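You operate a simulated robot arm through the tools that you are given. There is no shell and no other tool. Be economical: measure what you need, move in short steps, check, and stop when the job is done.

You run a simulated robot arm. Do the job below in one go: nothing can be reset, and whatever is moved stays where it is left.

## Task
Put both cracked walnuts in the yellow dish and salt them.
Fine: dish on the orange placemat, a pinch or two, salt back in the cruet stand.

Only the result counts: the job must be done as asked and must still hold three seconds after the hand-in. Knocking over, shifting, dropping, spilling or breaking anything else fails it.

## Robot
A 7-joint arm with a two-finger gripper, fixed in place. Base frame: the origin is at the foot of the arm, x ahead of it, y to its left, z up; the work surface is at about z = 0. Lengths are in m, angles in rad, forces in N, time in s.
With the tool pointing down near the work surface it reaches from about 0.16 to 0.38 m from the base axis. Its first joint turns from -1.257 to 1.257 rad. Payload 0.6 kg.
The TCP is the grasp point between the finger pads, 0.022 m short of the fingertips. In the tool frame z runs along the fingers and y along their closing line. Largest opening 0.092 m; the body of the gripper starts 0.065 m behind the TCP.
Orientation is that of the tool frame in the base frame, as a unit quaternion [x, y, z, w]. With the fingers straight down and closing along the base's y, the tool's x points along the base's -x, its y along +y and its z along -z.

## Interface
- The arm moves only by the tool nudge_tool. Its argument "moves" is a list of rows, each an object (a shift or turn left out is 0, a gripper value left out holds the last) with "travel": the shift along the tool's x, y, z in m, a list of three; "angular": the turn, a rotation vector about the tool's x, y, z in degrees, a list of three; "hand": the finger opening in m, from 0 to 0.092. In form: [{"travel": [dx, dy, dz], "angular": [wx, wy, wz], "hand": hand}, ...]. A call has 1 to 10 rows; each row shifts and turns the commanded pose from where the row before left it, along the tool's axes as they then stand. Each row takes 0.2 s and may step no farther than 0.05 m and 0.15 rad from the row before; otherwise, or with a gripper value out of range, the whole call is refused. A pose out of reach is approached as far as the arm can. The call stops where the force on the tool passes 40 N (or 10 N more than at its start, if that is more) or the arm is blocked; 0.2 s more then pass. Each finger halts on what it meets, pressing with about 26 N; the grip force reading is that of the motor and also rises with nothing between the fingers. The clock runs only during rows and for 0.2 s after the last one: add rows that do not move to give the fingers time. It gives the time, the measured TCP pose, the force on the tool (base axes), the opening and the grip force at its end, in the units of the frame above (readings bear some noise), with the torque about the TCP (base axes, N m) and any sound that the robot's microphone picked up, and new pictures: "pictures" is both (left out), scene, wrist or none.
- Cameras (640 x 400 px; columns grow to the right, rows downward): "scene" is fixed at [0.0526, -0.2524, 0.4056]; the picture's right is [0.86, -0.50, 0.00], its down [-0.30, -0.51, -0.81] and it looks along [0.41, 0.70, -0.59] (base axes); focal length 255 px, centre (320, 200). "wrist" rides on the gripper at [0.071, 0.019, -0.102] in the tool frame; the picture's right is [-0.26, 0.97, 0.00], its down [-0.75, -0.20, -0.62] and it looks along [-0.60, -0.16, 0.78] (tool axes); focal length 280 px, centre (320, 200). There is no depth. A picture from a camera that has moved, and an enlarged one, comes with that camera's place and axes in the base frame and with its lens. The place of the scene camera against the robot may be out by one fixed shift of up to 0.018 m in any direction.
- inspect(camera, box): a new picture of the part [left, top, right, bottom] of that camera's present view, enlarged. No time passes.
- sign_off(): hands the job in; it is judged then, once.

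Go step by step. Nothing tells you positions but the pictures and the camera data: compare them with the known pose of the tool, close in by small moves and look again before you grip or let go. The budget is 120 turns and 200 pictures, counting those below and the enlarged ones. Unless the task says otherwise, let go and move clear before handing in, and close with one line.

The tools are called after "Request:" as name(argument=value, ...) on one line, values as JSON. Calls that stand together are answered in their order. nudge_tool: Moves the arm, as the interface text tells. Its arguments: {"type":"object","properties":{"moves":{"type":"array"},"pictures":{"type":"string","enum":["both","scene","wrist","none"]}},"required":["moves"]} The other tools are called the same way: inspect (camera, box) takes an enlarged picture of a part of a camera's view; sign_off () hands the job in.

At the start:

```text
time_s: 0.0
eef_pos: [0.2437, 0.0489, 0.2618]
ee_rot: [0.0, 1.0, 0.001, 0.0]
contact_force: [-0.3, 0.4, -0.1]
moment: [-0.03, 0.0, -0.03]
grip_width: 0.092
finger_force: 0.1
```

scene: 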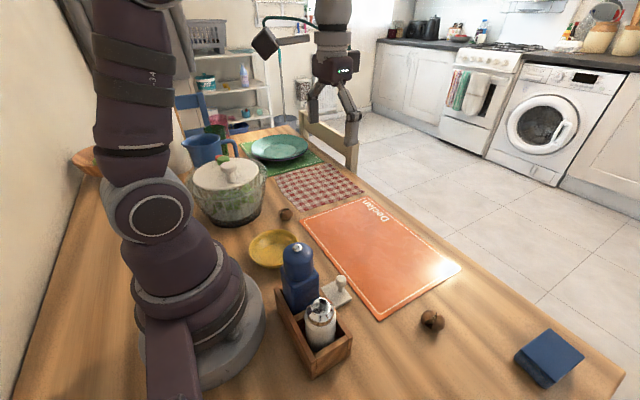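
wrist: 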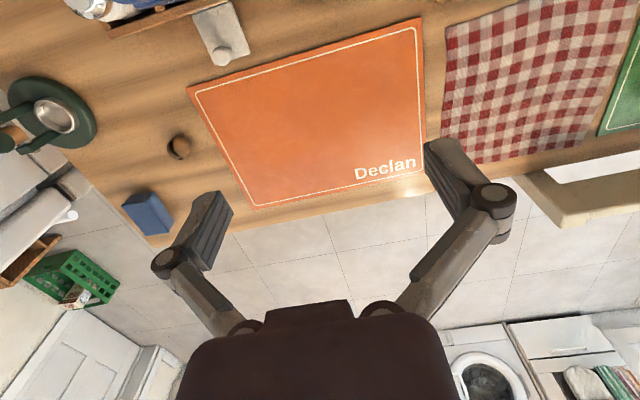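

I see the yellow dish, the cruet stand with a blue and a glass container, an orange placemat, and walnut-like objects near the dish and to the right of the mat. I'll enlarge them first.

Request:
inspect(camera="scene", box=[240, 190, 400, 390])

Request:
inspect(camera="scene", box=[400, 290, 480, 340])

Request:
inspect(camera="scene", box=[160, 120, 320, 220])

```text
2.00 times, centred on (320, 290) of scene
camera zoom: at [0.0526, -0.2524, 0.4056], right [0.86, -0.5, 0.0], down [-0.3, -0.51, -0.81], along [0.41, 0.7, -0.59], focal length 510 px, centre (320, 20)
```

zoom: 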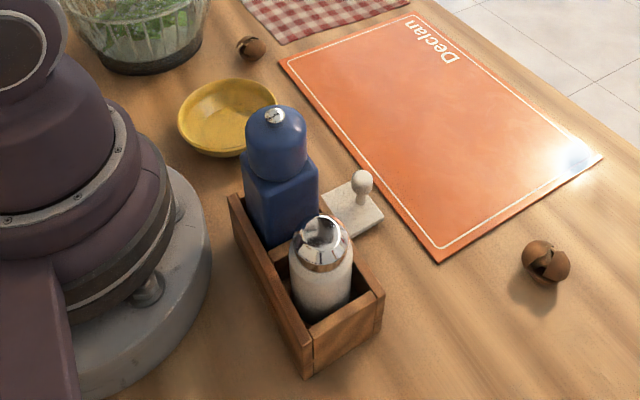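

```text
8.00 times, centred on (440, 315) of scene
camera zoom: at [0.0526, -0.2524, 0.4056], right [0.86, -0.5, 0.0], down [-0.3, -0.51, -0.81], along [0.41, 0.7, -0.59], focal length 2040 px, centre (-640, -720)
```

zoom: 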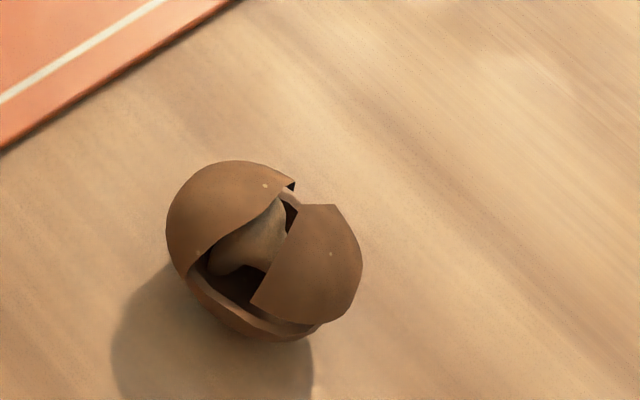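

```text
4.00 times, centred on (240, 170) of scene
camera zoom: at [0.0526, -0.2524, 0.4056], right [0.86, -0.5, 0.0], down [-0.3, -0.51, -0.81], along [0.41, 0.7, -0.59], focal length 1020 px, centre (640, 320)
```

zoom: 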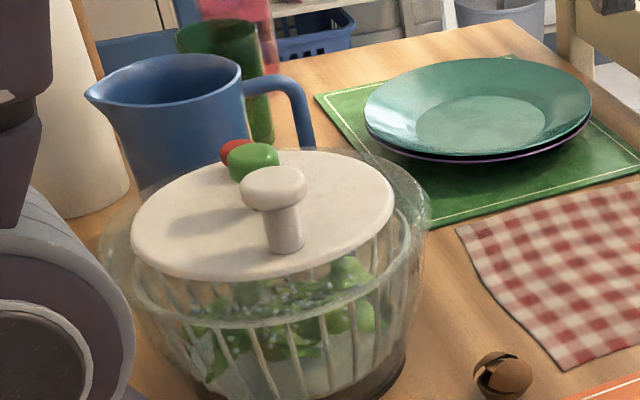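

Request:
inspect(camera="scene", box=[270, 235, 370, 297])

Request:
inspect(camera="scene", box=[270, 287, 370, 380])

Request:
inspect(camera="wrist", box=[50, 0, 290, 240])

```text
6.40 times, centred on (320, 266) of scene
camera zoom: at [0.0526, -0.2524, 0.4056], right [0.86, -0.5, 0.0], down [-0.3, -0.51, -0.81], along [0.41, 0.7, -0.59], focal length 1632 px, centre (320, -222)
```

zoom: 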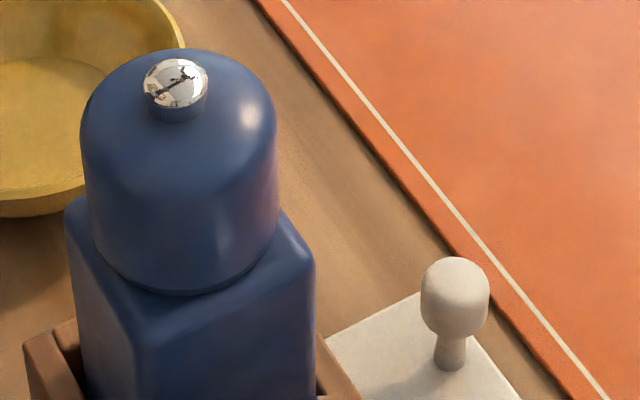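

```text
4.30 times, centred on (320, 334) of scene
camera zoom: at [0.0526, -0.2524, 0.4056], right [0.86, -0.5, 0.0], down [-0.3, -0.51, -0.81], along [0.41, 0.7, -0.59], focal length 1097 px, centre (320, -374)
```

zoom: 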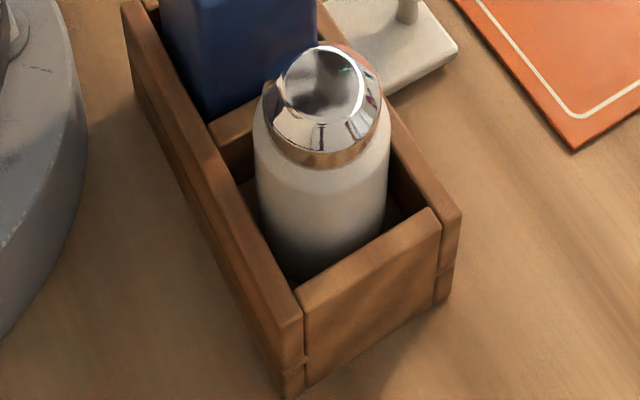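

```text
1.67 times, centred on (170, 120) of wrist
camera zoom: at [0.1734, 0.0677, 0.365], right [0.26, 0.97, 0.0], down [0.75, -0.2, 0.62], along [0.6, -0.16, -0.78], focal length 467 px, centre (570, 333)
```

zoom: 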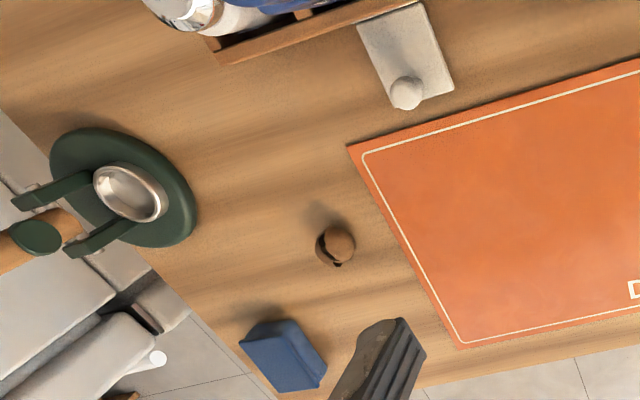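

The salt is taken to be the white shaker at about (0.15, -0.09) and the blue one a pepper mill. The dish is at about (0.153, 0.115), and the mat spans x 0.25–0.46 and y -0.11–0.18. I'll turn the tool 45° and go above the dish's rim for a closer look.

Request:
nudge_tool(moves=[{"angular": [0, 0, -7.5]}, {"angular": [0, 0, -7.5]}, {"angular": [0, 0, -7.5]}, {"angular": [0, 0, -7.5]}, {"angular": [0, 0, -7.5]}, {"angular": [0, 0, -7.5]}, {"travel": [0.0055, 0.02, 0.027]}, {"travel": [0.0055, 0.02, 0.027]}, {"travel": [0.0055, 0.02, 0.027]}, {}])

```text
time_s: 2.2
eef_pos: [0.1898, 0.0798, 0.1826]
ee_rot: [-0.383, 0.924, 0.0, 0.0]
contact_force: [-0.8, -0.3, 0.2]
moment: [-0.02, 0.01, -0.01]
grip_width: 0.0921
finger_force: 0.1
camera wrist: at [0.1269, 0.0437, 0.2844], right [-0.5, 0.87, 0.0], down [0.68, 0.39, 0.63], along [0.54, 0.31, -0.78], focal length 280 px, centre (320, 200)
```

scene: 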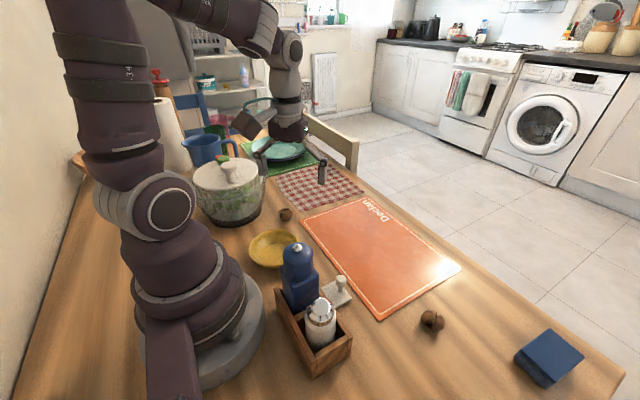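
wrist: 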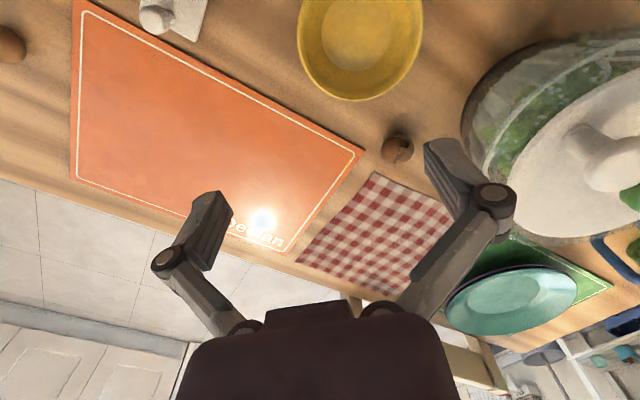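

The wrist view puts the dish at about (0.141, 0.093), so the scene camera is off by roughly (-0.011, -0.015). I'll turn another 45° to grip the dish's +x rim, then look from closer.

Request:
nudge_tool(moves=[{"angular": [0, 0, -7.5]}, {"angular": [0, 0, -7.5]}, {"angular": [0, 0, -7.5]}, {"angular": [0, 0, -7.5]}, {"angular": [0, 0, -7.5]}, {"angular": [0, 0, -7.5]}, {"travel": [-0.006, 0, 0.03]}, {"travel": [-0.006, 0, 0.032]}, {}])

```text
time_s: 4.2
eef_pos: [0.1885, 0.0924, 0.119]
ee_rot: [0.708, -0.707, 0.0, 0.0]
contact_force: [-0.4, 0.2, -0.2]
moment: [0.0, 0.01, 0.02]
grip_width: 0.0921
finger_force: 0.0
camera wrist: at [0.1695, 0.0221, 0.2217], right [-0.97, 0.26, 0.0], down [0.2, 0.75, 0.62], along [0.16, 0.6, -0.78], focal length 280 px, centre (320, 200)
```

scene: 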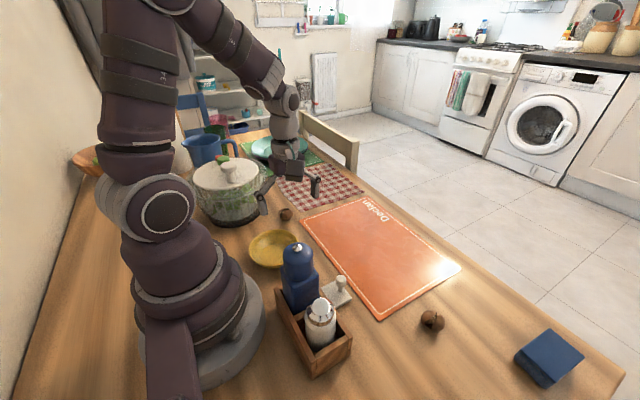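
wrist: 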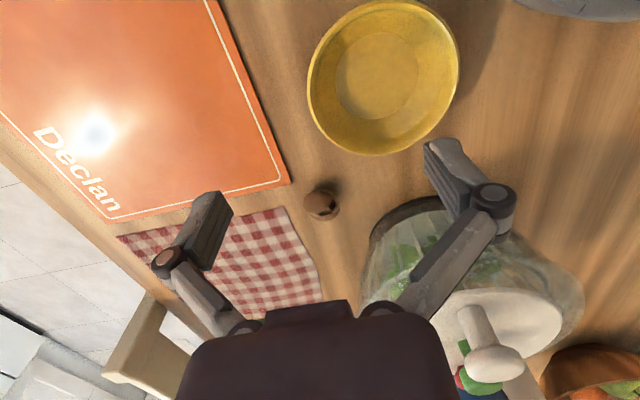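

Request:
inspect(camera="wrist", box=[290, 0, 480, 160])

Request:
inspect(camera="scene", box=[240, 220, 304, 276])

```text
2.50 times, centred on (385, 80) of wrist
camera zoom: at [0.1695, 0.0221, 0.2217], right [-0.97, 0.26, 0.0], down [0.2, 0.75, 0.62], along [0.16, 0.6, -0.78], focal length 701 px, centre (158, 500)
```

zoom: 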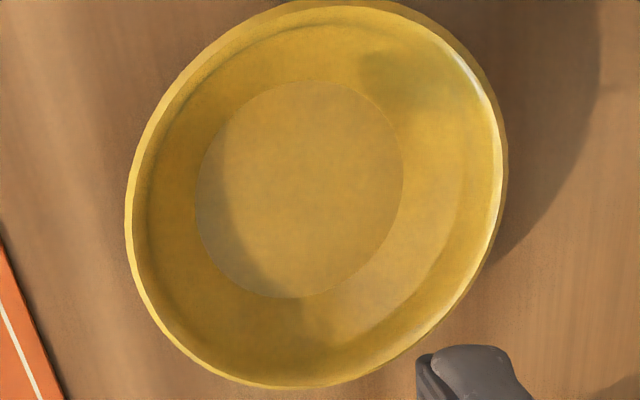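

```text
7.14 times, centred on (272, 248) of scene
camera zoom: at [0.0526, -0.2524, 0.4056], right [0.86, -0.5, 0.0], down [-0.3, -0.51, -0.81], along [0.41, 0.7, -0.59], focal length 1822 px, centre (663, -143)
```

zoom: 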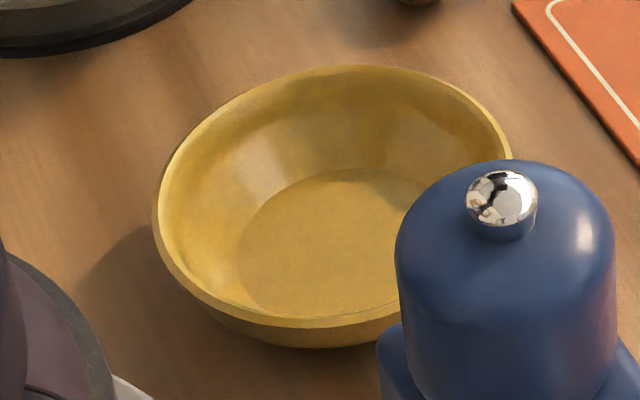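

The dish (centre about (0.144, 0.087), radius 0.05) has sloping walls, so I'll tilt the fingers 30° to lie along the wall on the +x side. Then I'll close in part-way with a small opening.

Request:
nudge_tool(moves=[{"angular": [-7.5, 0, 0], "hand": 0.03}, {"angular": [-7.5, 0, 0]}, {"angular": [-7.5, 0, 0]}, {"angular": [-7.5, 0, 0]}, {}, {"travel": [0.0028, -0.0209, 0.0197]}, {"travel": [0.0028, -0.0209, 0.0197]}, {}])

```text
time_s: 6.0
eef_pos: [0.2057, 0.088, 0.0641]
ee_rot: [0.684, -0.683, -0.183, 0.182]
contact_force: [0.0, -0.4, -0.7]
moment: [-0.01, 0.01, 0.0]
grip_width: 0.03
finger_force: 0.1
camera wrist: at [0.2413, 0.0174, 0.162], right [-0.84, 0.26, 0.48], down [0.49, 0.75, 0.44], along [-0.25, 0.6, -0.76], focal length 280 px, centre (320, 200)
```

scene: 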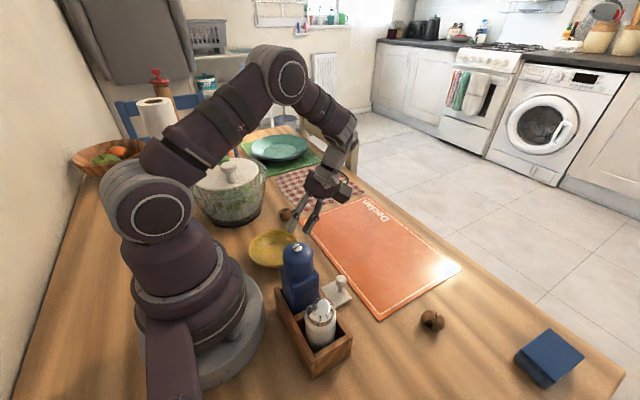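
wrist: 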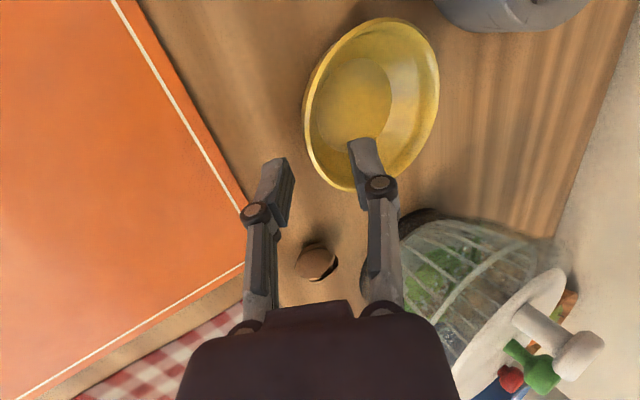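

Request:
nudge_tool(moves=[{"travel": [0.001, -0.0027, 0.0114]}, {"travel": [0, -0.0027, 0.0114]}, {}])

Request:
inspect(camera="scene", box=[240, 190, 340, 270])

```text
time_s: 6.8
eef_pos: [0.1977, 0.0864, 0.0415]
ee_rot: [-0.682, 0.684, 0.183, -0.183]
contact_force: [-0.4, 1.0, 0.5]
moment: [-0.02, 0.0, 0.0]
grip_width: 0.03
finger_force: 0.1
camera wrist: at [0.2337, 0.0156, 0.1385], right [-0.84, 0.26, 0.48], down [0.49, 0.75, 0.44], along [-0.25, 0.6, -0.76], focal length 280 px, centre (320, 200)
```

scene: 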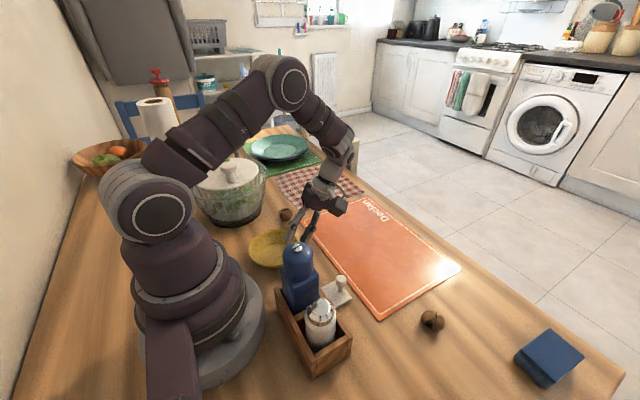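
wrist: 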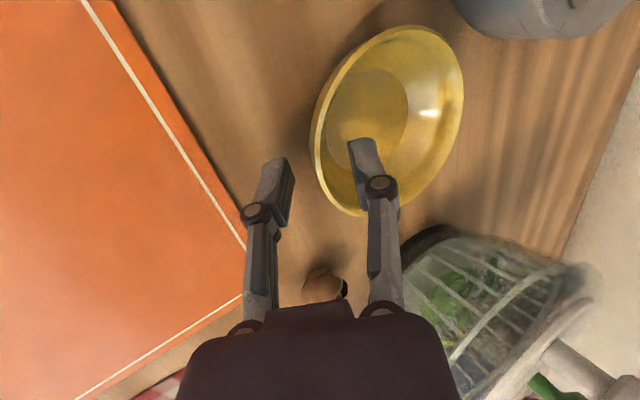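

```text
5.00 times, centred on (290, 230) of scene
camera zoom: at [0.0526, -0.2524, 0.4056], right [0.86, -0.5, 0.0], down [-0.3, -0.51, -0.81], along [0.41, 0.7, -0.59], focal length 1275 px, centre (470, 50)
```

zoom: 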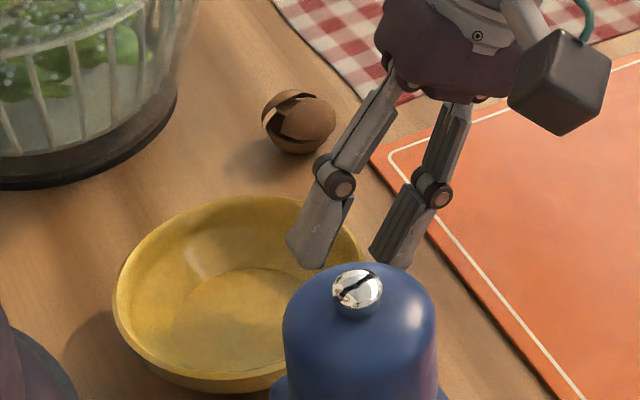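

The rim sits between the fingers, so I'll close on it.

Request:
nudge_tool(moves=[{"hand": 0.0}, {}, {}, {}])

Request:
inspect(camera="scene", box=[240, 190, 340, 270])

```text
time_s: 7.8
eef_pos: [0.1994, 0.0853, 0.0403]
ee_rot: [-0.683, 0.683, 0.183, -0.184]
contact_force: [-0.1, 0.9, -0.1]
moment: [0.01, -0.08, 0.0]
grip_width: 0.0057
finger_force: 26.3
camera wrist: at [0.2338, 0.0156, 0.1387], right [-0.84, 0.26, 0.48], down [0.49, 0.75, 0.44], along [-0.25, 0.6, -0.76], focal length 280 px, centre (320, 200)
```

scene: 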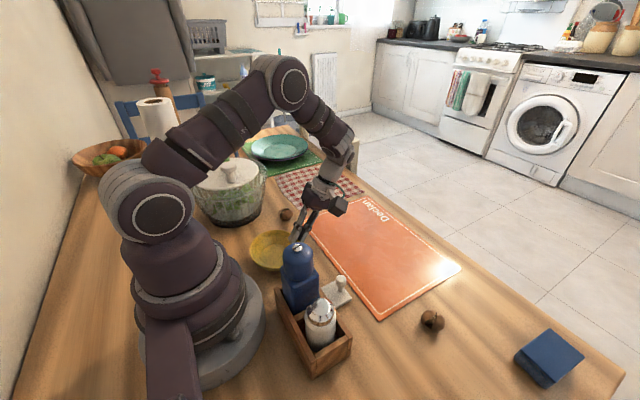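
wrist: 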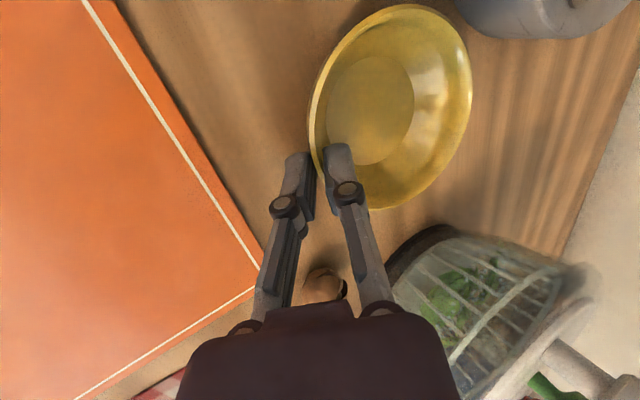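

```text
5.00 times, centred on (290, 230) of scene
camera zoom: at [0.0526, -0.2524, 0.4057], right [0.86, -0.5, 0.0], down [-0.3, -0.51, -0.81], along [0.41, 0.7, -0.59], focal length 1275 px, centre (470, 50)
```

zoom: 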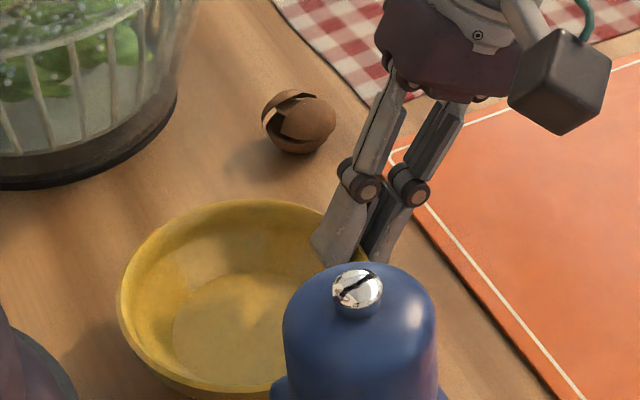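

Request:
nudge_tool(moves=[{"travel": [0, 0.01, -0.0173]}, {"travel": [0, 0.01, -0.0173]}, {"travel": [0, 0.01, -0.0173]}, {"travel": [0, 0.01, -0.0173]}, {}])

Request:
inspect(camera="scene", box=[220, 160, 370, 270])

```text
time_s: 9.0
eef_pos: [0.1987, 0.0841, 0.1208]
ee_rot: [0.683, -0.682, -0.184, 0.184]
contact_force: [-0.2, -0.8, -0.6]
moment: [-0.01, -0.08, -0.01]
grip_width: 0.0061
finger_force: 25.8
camera wrist: at [0.2327, 0.014, 0.2202], right [-0.84, 0.26, 0.48], down [0.49, 0.75, 0.44], along [-0.25, 0.6, -0.76], focal length 280 px, centre (320, 200)
```

scene: 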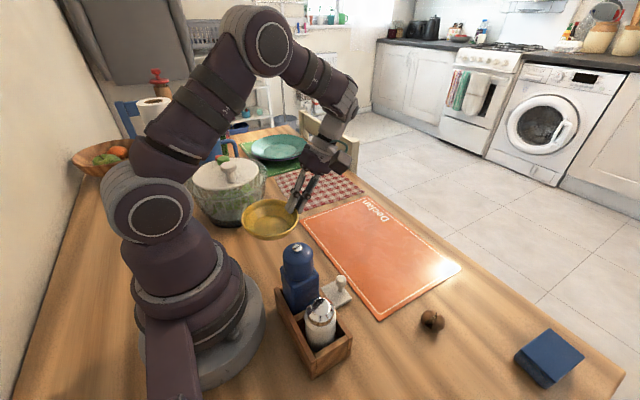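
wrist: 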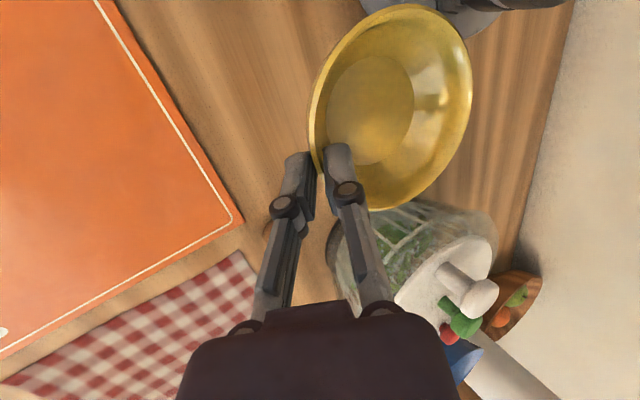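

```text
3.64 times, centred on (295, 215) of scene
camera zoom: at [0.0526, -0.2524, 0.4057], right [0.86, -0.5, 0.0], down [-0.3, -0.51, -0.81], along [0.41, 0.7, -0.59], focal length 927 px, centre (411, 146)
```

zoom: 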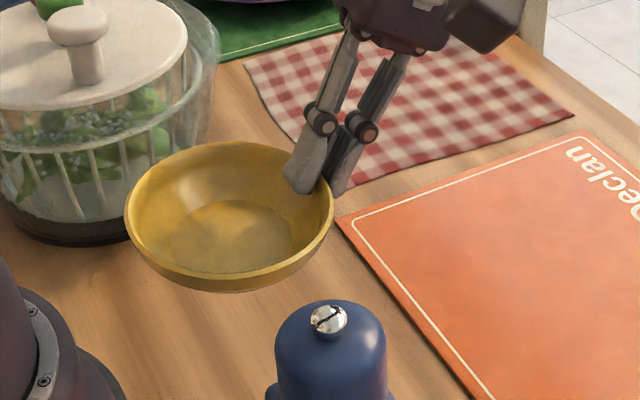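

The dish is lifted securely and roughly level. I'll carry it out over the mat, clear of the mill, while turning the tool about the vertical.

Request:
nudge_tool(moves=[{"travel": [0.015, -0.0263, -0.0152]}, {"travel": [0.0213, -0.0263, -0.0152]}, {"travel": [0.0277, -0.0263, -0.0152]}, {"angular": [0, -3.75, 6.495]}, {"angular": [0, -3.75, 6.495]}, {"angular": [0, -3.75, 6.495]}, {"angular": [0, -3.75, 6.495]}, {"angular": [0, -3.75, 6.495]}, {"angular": [0, -3.75, 6.495]}, {}])

Request:
nudge_tool(moves=[{"angular": [0, -3.75, 6.495]}, {"angular": [0, -3.75, 6.495]}, {"angular": [0, -3.75, 6.495]}, {"angular": [0, -3.75, 6.495]}, {"angular": [0, -3.75, 6.495]}, {"angular": [0, -3.75, 6.495]}, {}])

```text
time_s: 11.2
eef_pos: [0.2815, 0.0268, 0.1223]
ee_rot: [-0.369, 0.893, 0.239, -0.099]
contact_force: [0.4, 0.0, -1.6]
moment: [-0.09, -0.07, 0.03]
grip_width: 0.0061
finger_force: 26.0
out of reach, approached as far as the arm can: row 3
camera wrist: at [0.2566, -0.0466, 0.2201], right [-0.4, 0.78, 0.48], down [0.88, 0.18, 0.44], along [0.25, 0.6, -0.76], focal length 280 px, centre (320, 200)
```

scene: 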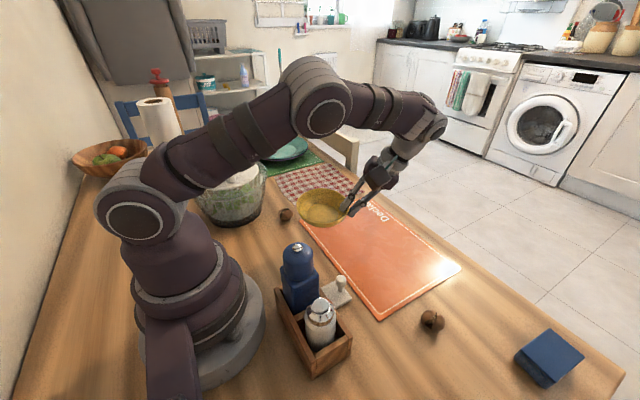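
wrist: 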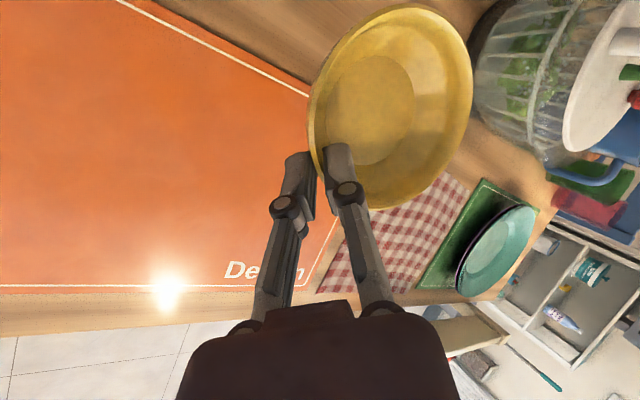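

```text
time_s: 12.8
eef_pos: [0.2821, 0.0261, 0.124]
ee_rot: [0.001, 0.966, 0.258, 0.001]
contact_force: [-0.2, -0.1, -2.0]
moment: [-0.09, 0.0, 0.03]
grip_width: 0.006
finger_force: 26.1
camera wrist: at [0.212, -0.0074, 0.2209], right [0.26, 0.84, 0.48], down [0.75, -0.49, 0.44], along [0.6, 0.25, -0.76], focal length 280 px, centre (320, 200)
```

scene: 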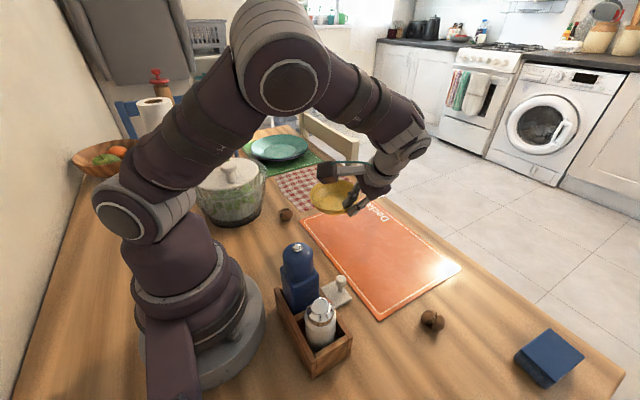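
wrist: 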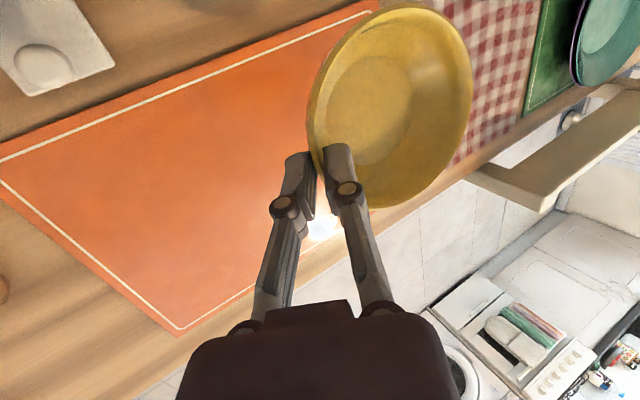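

Request:
nudge_tool(moves=[{"travel": [-0.0077, -0.0247, 0.0088]}, {"travel": [-0.0077, -0.0247, 0.0088]}, {"travel": [-0.0077, -0.0247, 0.0088]}, {}, {}])

Request:
inspect(camera="scene", box=[280, 170, 440, 270])

```text
time_s: 14.0
eef_pos: [0.305, -0.0231, 0.0621]
ee_rot: [0.001, 0.966, 0.259, 0.0]
contact_force: [-0.1, 0.5, -2.0]
moment: [-0.1, -0.03, -0.02]
grip_width: 0.0061
finger_force: 25.1
camera wrist: at [0.2339, -0.0578, 0.16], right [0.26, 0.84, 0.48], down [0.75, -0.49, 0.44], along [0.6, 0.25, -0.76], focal length 280 px, centre (320, 200)
```

scene: 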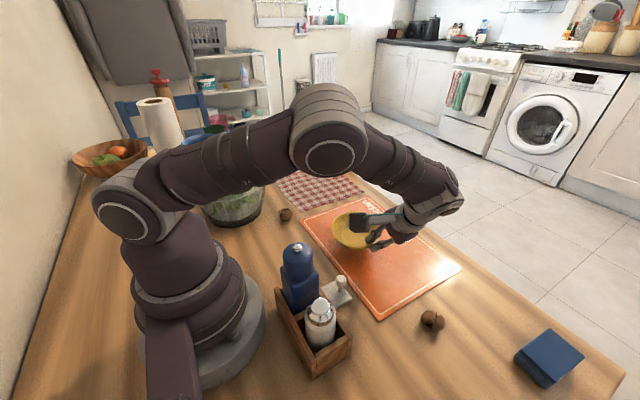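
wrist: 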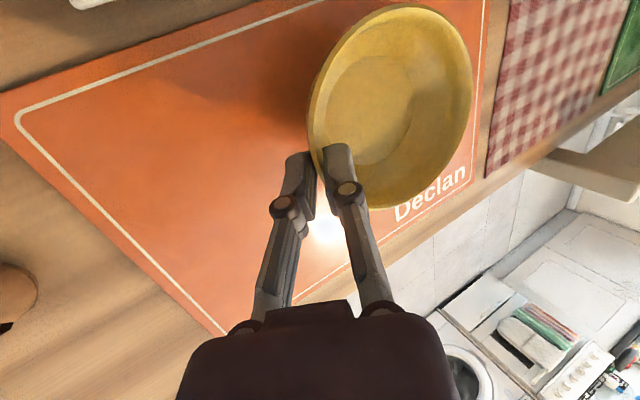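

```text
4.00 times, centred on (360, 220) of scene
camera zoom: at [0.0526, -0.2524, 0.4056], right [0.86, -0.5, 0.0], down [-0.3, -0.51, -0.81], along [0.41, 0.7, -0.59], focal length 1020 px, centre (160, 120)
```

zoom: 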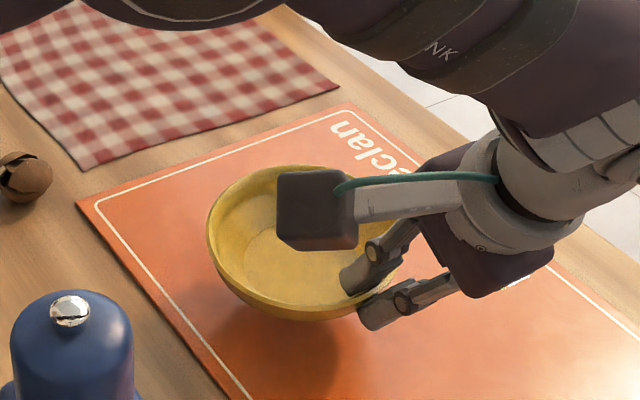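

Request:
nudge_tool(moves=[{"travel": [0, -0.004, 0.0069]}, {"travel": [0, -0.0035, 0.0061]}, {}], pictures="none")

Request:
nudge_tool(moves=[{"travel": [0, -0.001, 0.0017]}, {}], pictures="none")

Request:
nudge_tool(moves=[{"travel": [0, -0.001, 0.0017]}, {}], pictures="wrist")

Request:
inspect(camera="scene", box=[280, 170, 440, 270])

```text
time_s: 14.8
eef_pos: [0.3057, -0.025, 0.0471]
ee_rot: [0.0, 0.966, 0.258, 0.001]
contact_force: [0.7, -0.1, -2.0]
moment: [-0.1, -0.02, 0.02]
grip_width: 0.006
finger_force: 26.0
```

```text
time_s: 15.4
eef_pos: [0.3043, -0.0252, 0.0452]
ee_rot: [0.0, 0.966, 0.258, 0.0]
contact_force: [0.1, -0.2, -1.5]
moment: [-0.07, -0.02, 0.01]
grip_width: 0.0059
finger_force: 26.2
```

```text
time_s: 16.0
eef_pos: [0.3055, -0.0246, 0.0435]
ee_rot: [0.0, 0.966, 0.258, 0.0]
contact_force: [-1.6, -0.3, 1.0]
moment: [0.02, 0.13, 0.02]
grip_width: 0.0061
finger_force: 26.3
camera wrist: at [0.2349, -0.0581, 0.1419], right [0.26, 0.84, 0.48], down [0.75, -0.49, 0.44], along [0.6, 0.25, -0.76], focal length 280 px, centre (320, 200)
```

wrist: 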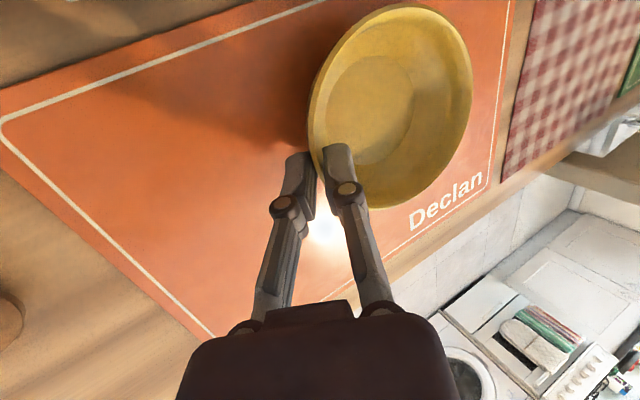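

```text
4.00 times, centred on (360, 220) of scene
camera zoom: at [0.0526, -0.2524, 0.4057], right [0.86, -0.5, 0.0], down [-0.3, -0.51, -0.81], along [0.41, 0.7, -0.59], focal length 1020 px, centre (160, 120)
```

zoom: 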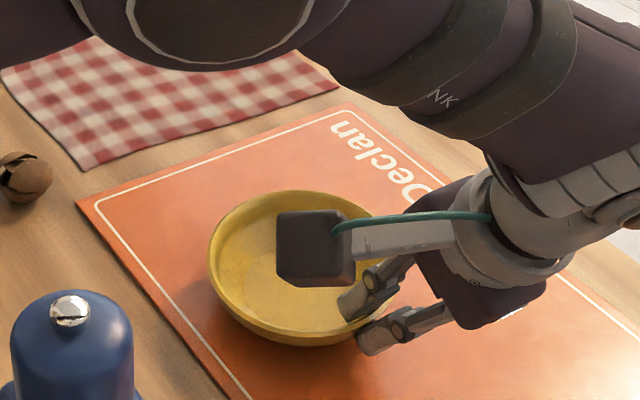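

The dish has touched the mat, so I'll open slightly and withdraw along the fingers.

Request:
nudge_tool(moves=[{"hand": 0.024}, {}, {}, {"travel": [0, 0, -0.02]}, {"travel": [0, 0, -0.03]}, {"travel": [0, 0, -0.03]}, {}])

```text
time_s: 17.6
eef_pos: [0.3085, -0.0637, 0.1158]
ee_rot: [0.001, 0.966, 0.259, 0.0]
contact_force: [-0.1, -0.5, 0.1]
moment: [-0.05, -0.04, 0.02]
grip_width: 0.024
finger_force: 0.1
camera wrist: at [0.2375, -0.0974, 0.2119], right [0.26, 0.84, 0.48], down [0.75, -0.49, 0.44], along [0.6, 0.25, -0.76], focal length 280 px, centre (320, 200)
```

scene: 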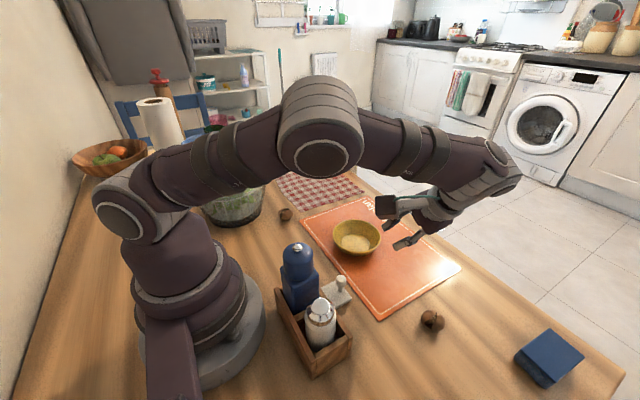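
wrist: 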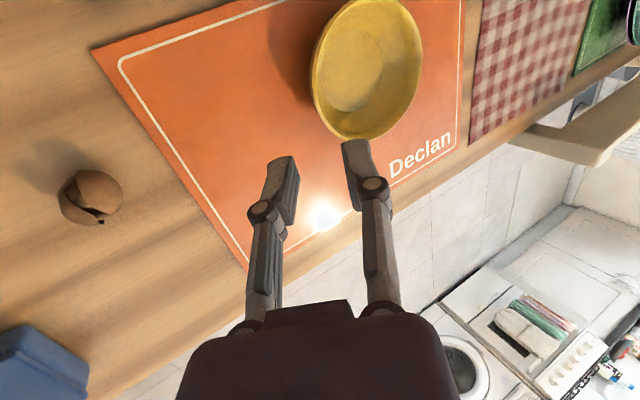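

The dish rests on the mat. I'll straighten the tool and move above the first walnut, at about (0.302, -0.170).

Request:
nudge_tool(moves=[{"angular": [7.5, 0, 0], "hand": 0.065}, {"angular": [7.5, 0, 0]}, {"angular": [7.5, 0, 0]}, {"angular": [7.5, 0, 0]}, {"travel": [0.0035, -0.037, 0.004]}, {"travel": [0.0035, -0.037, 0.004]}, {"travel": [0, -0.032, 0.004]}, {}])

```text
time_s: 19.4
eef_pos: [0.297, -0.1708, 0.1012]
ee_rot: [0.0, 1.0, -0.001, 0.0]
contact_force: [0.0, 0.0, -0.7]
moment: [0.02, 0.05, 0.01]
grip_width: 0.0648
finger_force: 0.1
camera wrist: at [0.2265, -0.1513, 0.2035], right [0.26, 0.96, 0.0], down [0.75, -0.2, 0.62], along [0.6, -0.16, -0.78], focal length 280 px, centre (320, 200)
```

scene: 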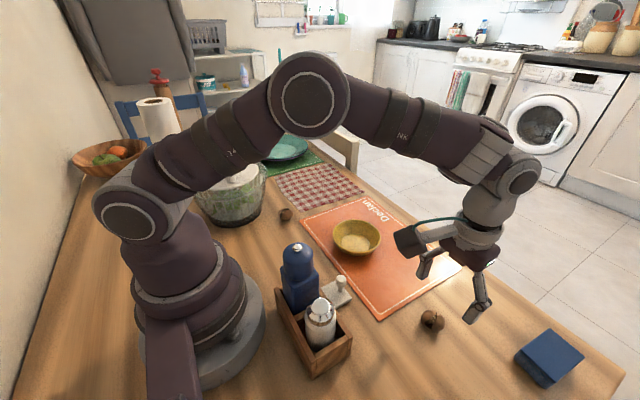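
wrist: 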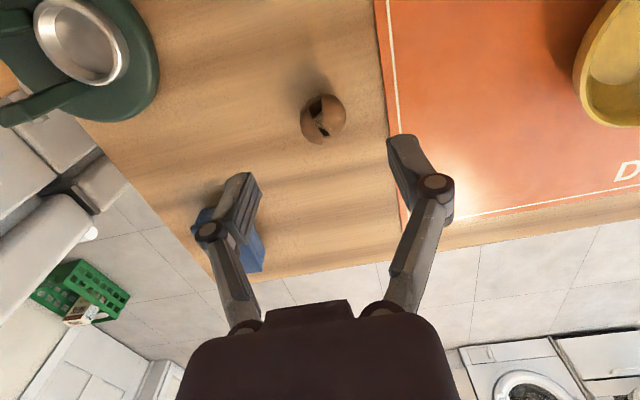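

Request:
nudge_tool(moves=[{"travel": [-0.0046, 0.0015, 0.02], "hand": 0.052}, {"travel": [0, 0, 0.025]}, {}], pictures="wrist")

```text
time_s: 20.2
eef_pos: [0.3024, -0.1692, 0.0576]
ee_rot: [0.001, 1.0, 0.001, 0.0]
contact_force: [-0.8, 0.4, -0.1]
moment: [0.0, 0.0, 0.02]
grip_width: 0.0521
finger_force: 0.0
camera wrist: at [0.2314, -0.1496, 0.1589], right [0.26, 0.96, 0.0], down [0.75, -0.2, 0.63], along [0.6, -0.16, -0.78], focal length 280 px, centre (320, 200)
```

wrist: 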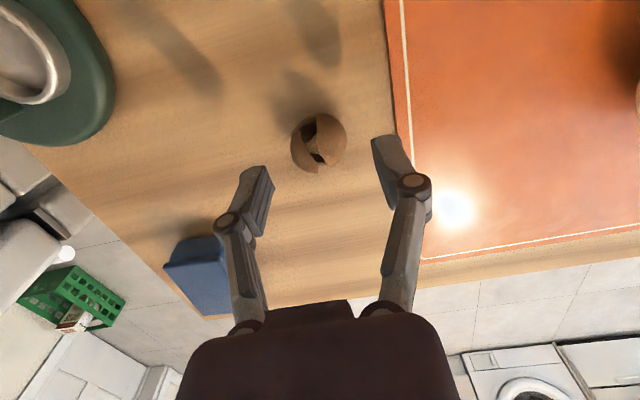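

Request:
nudge_tool(moves=[{"travel": [0, 0, 0.016]}, {"travel": [0, 0, 0.0145]}, {"hand": 0.027}, {}, {}, {}], pictures="wrist")

```text
time_s: 21.6
eef_pos: [0.3033, -0.1684, 0.0269]
ee_rot: [0.001, 1.0, 0.0, 0.001]
contact_force: [-0.1, 0.7, 0.1]
moment: [-0.03, -0.01, -0.03]
grip_width: 0.0289
finger_force: 13.9
camera wrist: at [0.2337, -0.1494, 0.1288], right [0.26, 0.96, 0.0], down [0.75, -0.2, 0.62], along [0.6, -0.16, -0.78], focal length 280 px, centre (320, 200)
```

wrist: 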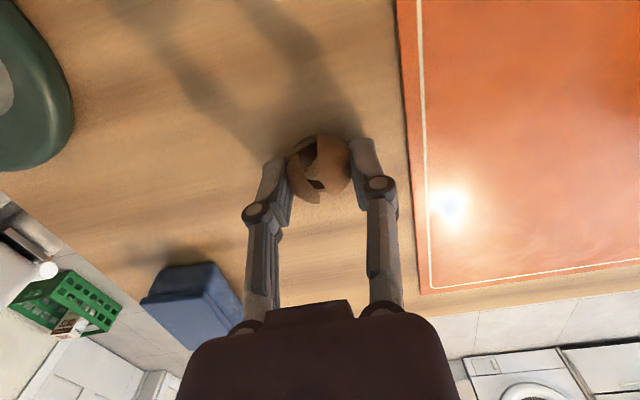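

The walnut is held gently. I'll lift it and carry it over the dish.

Request:
nudge_tool(moves=[{"travel": [0, 0, -0.03]}, {"travel": [0, 0, -0.04]}, {"travel": [-0.003, 0.045, 0]}, {"travel": [-0.003, 0.045, 0]}, {"travel": [-0.004, 0.045, 0]}, {"travel": [-0.004, 0.04, 0]}, {"travel": [-0.003, 0.0235, 0]}, {}, {}])

```text
time_s: 23.6
eef_pos: [0.3207, 0.0295, 0.0942]
ee_rot: [0.0, 1.0, -0.001, 0.0]
contact_force: [0.1, -0.4, -0.3]
moment: [0.05, 0.02, -0.01]
grip_width: 0.029
finger_force: 5.1
camera wrist: at [0.2505, 0.0485, 0.1969], right [0.26, 0.96, 0.0], down [0.75, -0.2, 0.62], along [0.6, -0.16, -0.78], focal length 280 px, centre (320, 200)
```

scene: 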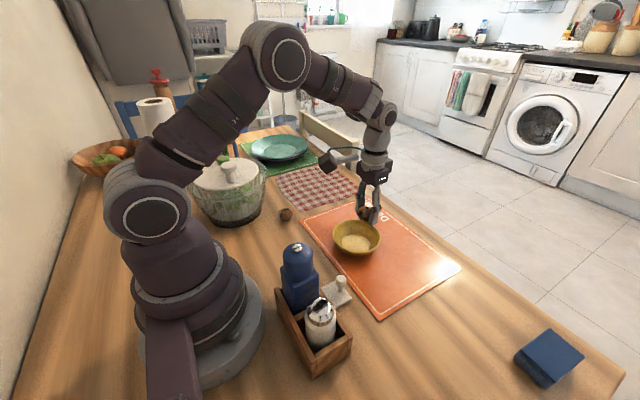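
wrist: 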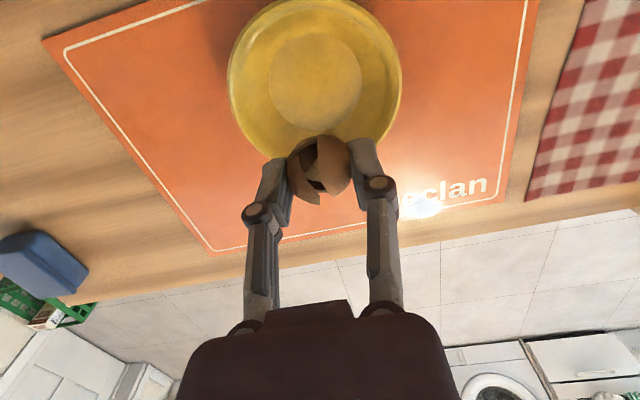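

Request:
nudge_tool(moves=[{"travel": [0.004, 0.002, 0.02], "hand": 0.025}, {"travel": [0, 0, 0.02]}, {"travel": [0, 0, 0.012]}, {}])

Request:
inspect(camera="scene", box=[310, 180, 430, 270])

```text
time_s: 24.6
eef_pos: [0.317, 0.0327, 0.0422]
ee_rot: [0.001, 1.0, 0.0, 0.0]
contact_force: [-0.2, 0.5, 0.4]
moment: [0.02, -0.04, -0.02]
grip_width: 0.0267
finger_force: 26.0
camera wrist: at [0.2464, 0.0524, 0.1452], right [0.26, 0.96, 0.0], down [0.75, -0.2, 0.62], along [0.6, -0.16, -0.78], focal length 280 px, centre (320, 200)
```

scene: 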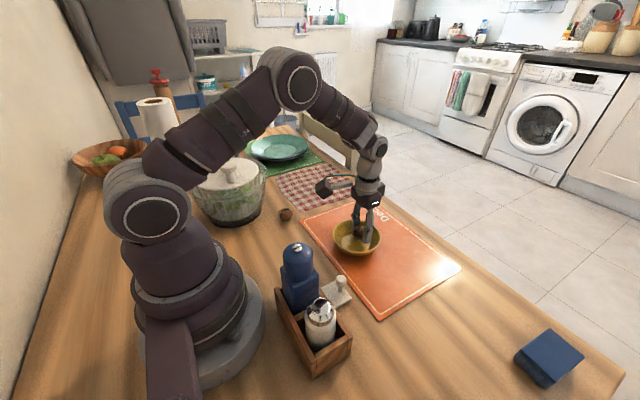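
wrist: 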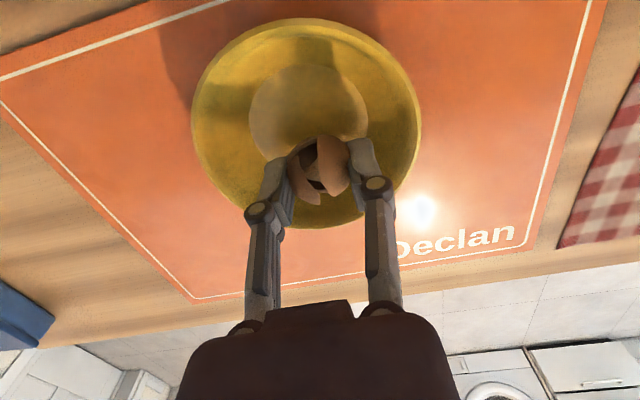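

```text
4.44 times, centred on (370, 225) of scene
camera zoom: at [0.0526, -0.2524, 0.4056], right [0.86, -0.5, 0.0], down [-0.3, -0.51, -0.81], along [0.41, 0.7, -0.59], focal length 1133 px, centre (98, 89)
```

zoom: 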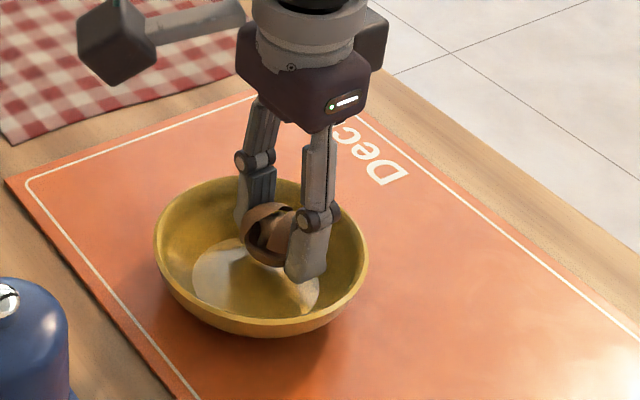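

Request:
nudge_tool(moves=[{"travel": [0, 0, 0.005]}, {}, {"hand": 0.04}, {}, {}, {"travel": [0, 0, -0.03]}, {"travel": [0, 0, -0.045]}, {}])

```text
time_s: 26.4
eef_pos: [0.316, 0.0317, 0.114]
ee_rot: [0.0, 1.0, 0.0, 0.0]
contact_force: [0.1, 0.2, -0.4]
moment: [0.01, -0.01, 0.0]
grip_width: 0.04
finger_force: 0.0
camera wrist: at [0.2449, 0.0514, 0.2166], right [0.26, 0.96, 0.0], down [0.75, -0.2, 0.62], along [0.6, -0.16, -0.78], focal length 280 px, centre (320, 200)
```

scene: 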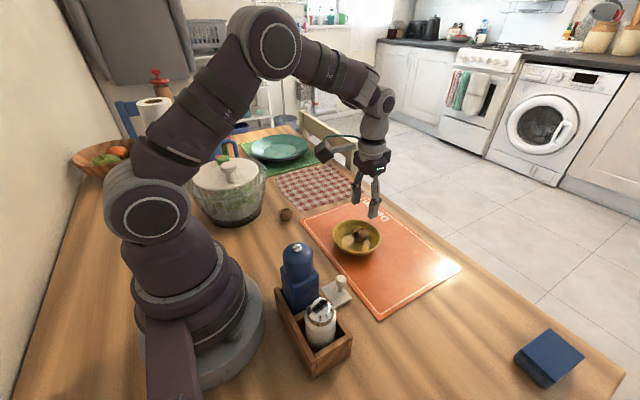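
wrist: 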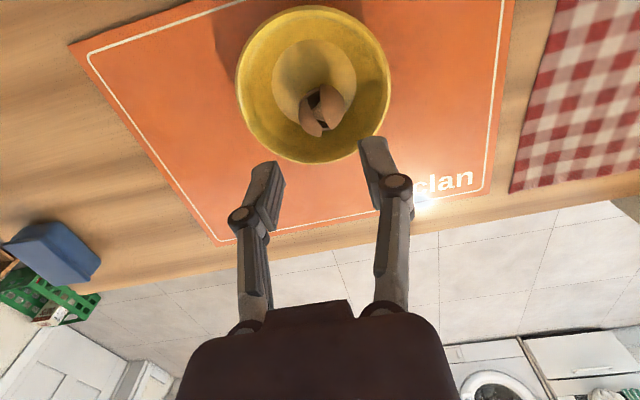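

The first walnut is in the dish. For the second, beside the spinner, I'll turn the tool to 135° so that the camera and hand stay clear of it.

Request:
nudge_tool(moves=[{"angular": [0, 0, -8.4375], "hand": 0.052}, {"angular": [0, 0, -8.4375]}, {"angular": [0, 0, -8.4375]}, {"angular": [0, 0, -8.4375]}, {"angular": [0, 0, -8.4375]}, {"angular": [0, 0, -8.4375]}, {"angular": [0, 0, -8.4375]}, {"angular": [0, 0, -8.4375]}, {"angular": [0, 0, -8.4375]}, {"angular": [0, 0, -8.4375]}], pictures="none")

Request:
nudge_tool(moves=[{"angular": [0, 0, -8.4375]}, {"angular": [0, 0, -8.4375]}, {"angular": [0, 0, -8.4375]}, {"angular": [0, 0, -8.4375]}, {"angular": [0, 0, -8.4375]}, {"angular": [0, 0, -8.4375]}, {"travel": [-0.046, -0.009, 0]}, {"travel": [-0.046, -0.009, 0]}, {"travel": [-0.046, -0.009, 0]}, {}])

```text
time_s: 28.6
eef_pos: [0.3164, 0.0323, 0.1133]
ee_rot: [-0.673, 0.74, 0.0, 0.0]
contact_force: [-0.1, -0.6, 0.4]
moment: [-0.02, 0.02, -0.02]
grip_width: 0.0519
finger_force: 0.0
```

```text
time_s: 30.8
eef_pos: [0.235, 0.1458, 0.1131]
ee_rot: [0.924, -0.383, 0.0, 0.0]
contact_force: [0.2, -0.1, 0.2]
moment: [0.0, 0.02, 0.01]
grip_width: 0.052
finger_force: 0.0
camera wrist: at [0.2727, 0.0848, 0.215], right [-0.87, -0.5, 0.0], down [-0.39, 0.68, 0.62], along [-0.31, 0.54, -0.78], focal length 280 px, centre (320, 200)
```

scene: 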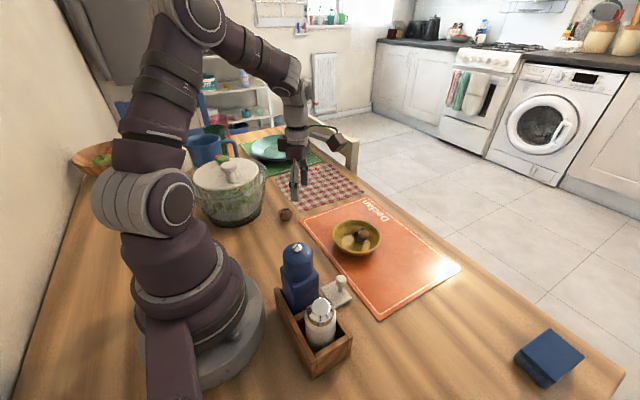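
wrist: 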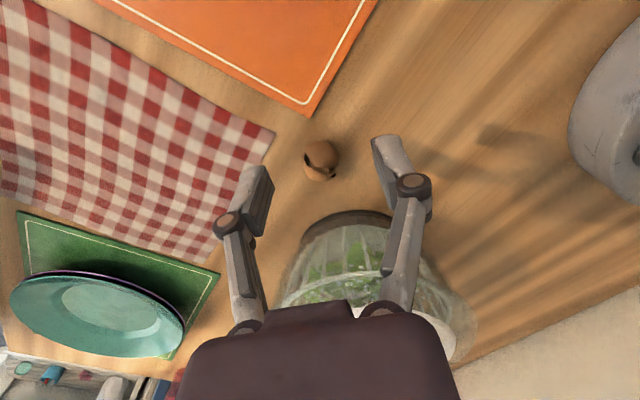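

Request:
nudge_tool(moves=[{"travel": [-0.0205, -0.0064, 0.01]}, {"travel": [-0.0205, -0.0063, 0.015]}, {"travel": [0, 0, 0.03]}, {}])

Request:
inspect(camera="scene", box=[200, 120, 360, 240])

```text
time_s: 31.8
eef_pos: [0.2154, 0.1851, 0.0544]
ee_rot: [0.924, -0.383, 0.0, 0.0]
contact_force: [-0.7, 0.2, 0.2]
moment: [-0.02, 0.01, 0.01]
grip_width: 0.0519
finger_force: 0.1
camera wrist: at [0.2537, 0.1231, 0.1569], right [-0.87, -0.5, 0.0], down [-0.39, 0.68, 0.62], along [-0.31, 0.54, -0.78], focal length 280 px, centre (320, 200)
```

scene: 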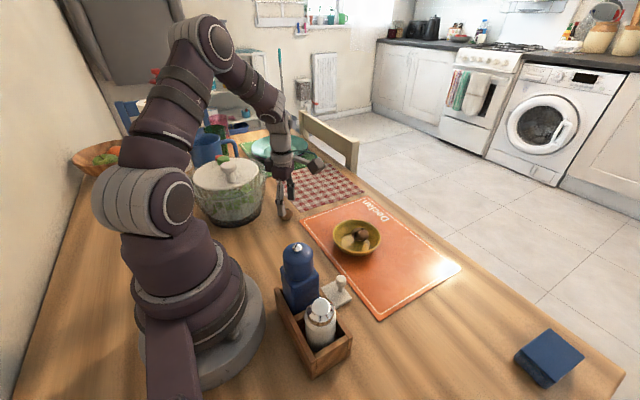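
wrist: 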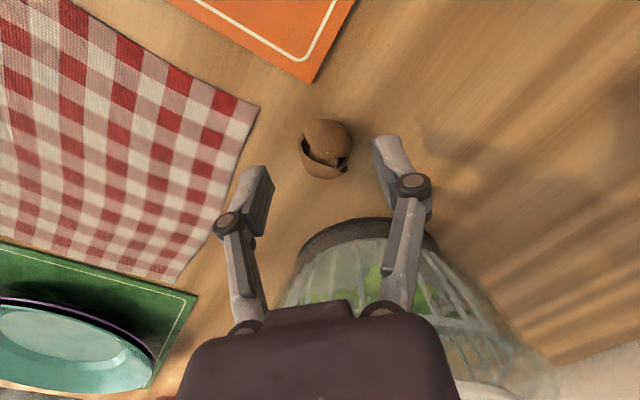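

```text
3.33 times, centred on (280, 180) of scene
camera zoom: at [0.0526, -0.2524, 0.4056], right [0.86, -0.5, 0.0], down [-0.3, -0.51, -0.81], along [0.41, 0.7, -0.59], focal length 850 px, centre (453, 267)
```

zoom: 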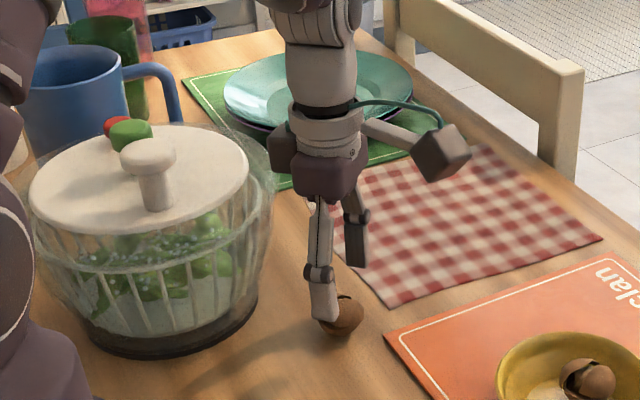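

Request:
nudge_tool(moves=[{"travel": [-0.003, 0.0, 0.014]}, {"travel": [0, 0, 0.0135]}, {"hand": 0.027}, {}, {}, {}])

```text
time_s: 33.2
eef_pos: [0.2146, 0.188, 0.0295]
ee_rot: [0.924, -0.382, 0.0, 0.0]
contact_force: [-1.4, 1.0, 0.3]
moment: [-0.01, 0.01, 0.03]
grip_width: 0.028
finger_force: 13.5
camera wrist: at [0.2516, 0.1257, 0.1324], right [-0.87, -0.5, 0.0], down [-0.39, 0.68, 0.62], along [-0.31, 0.54, -0.78], focal length 280 px, centre (320, 200)
```

scene: 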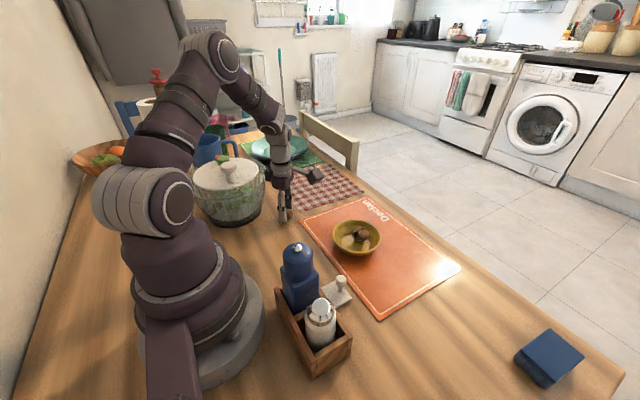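
wrist: 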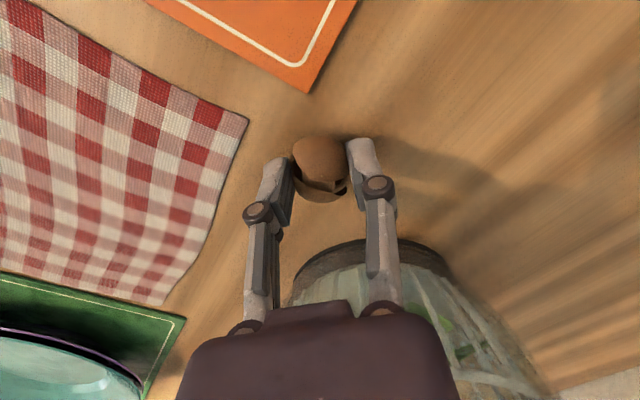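

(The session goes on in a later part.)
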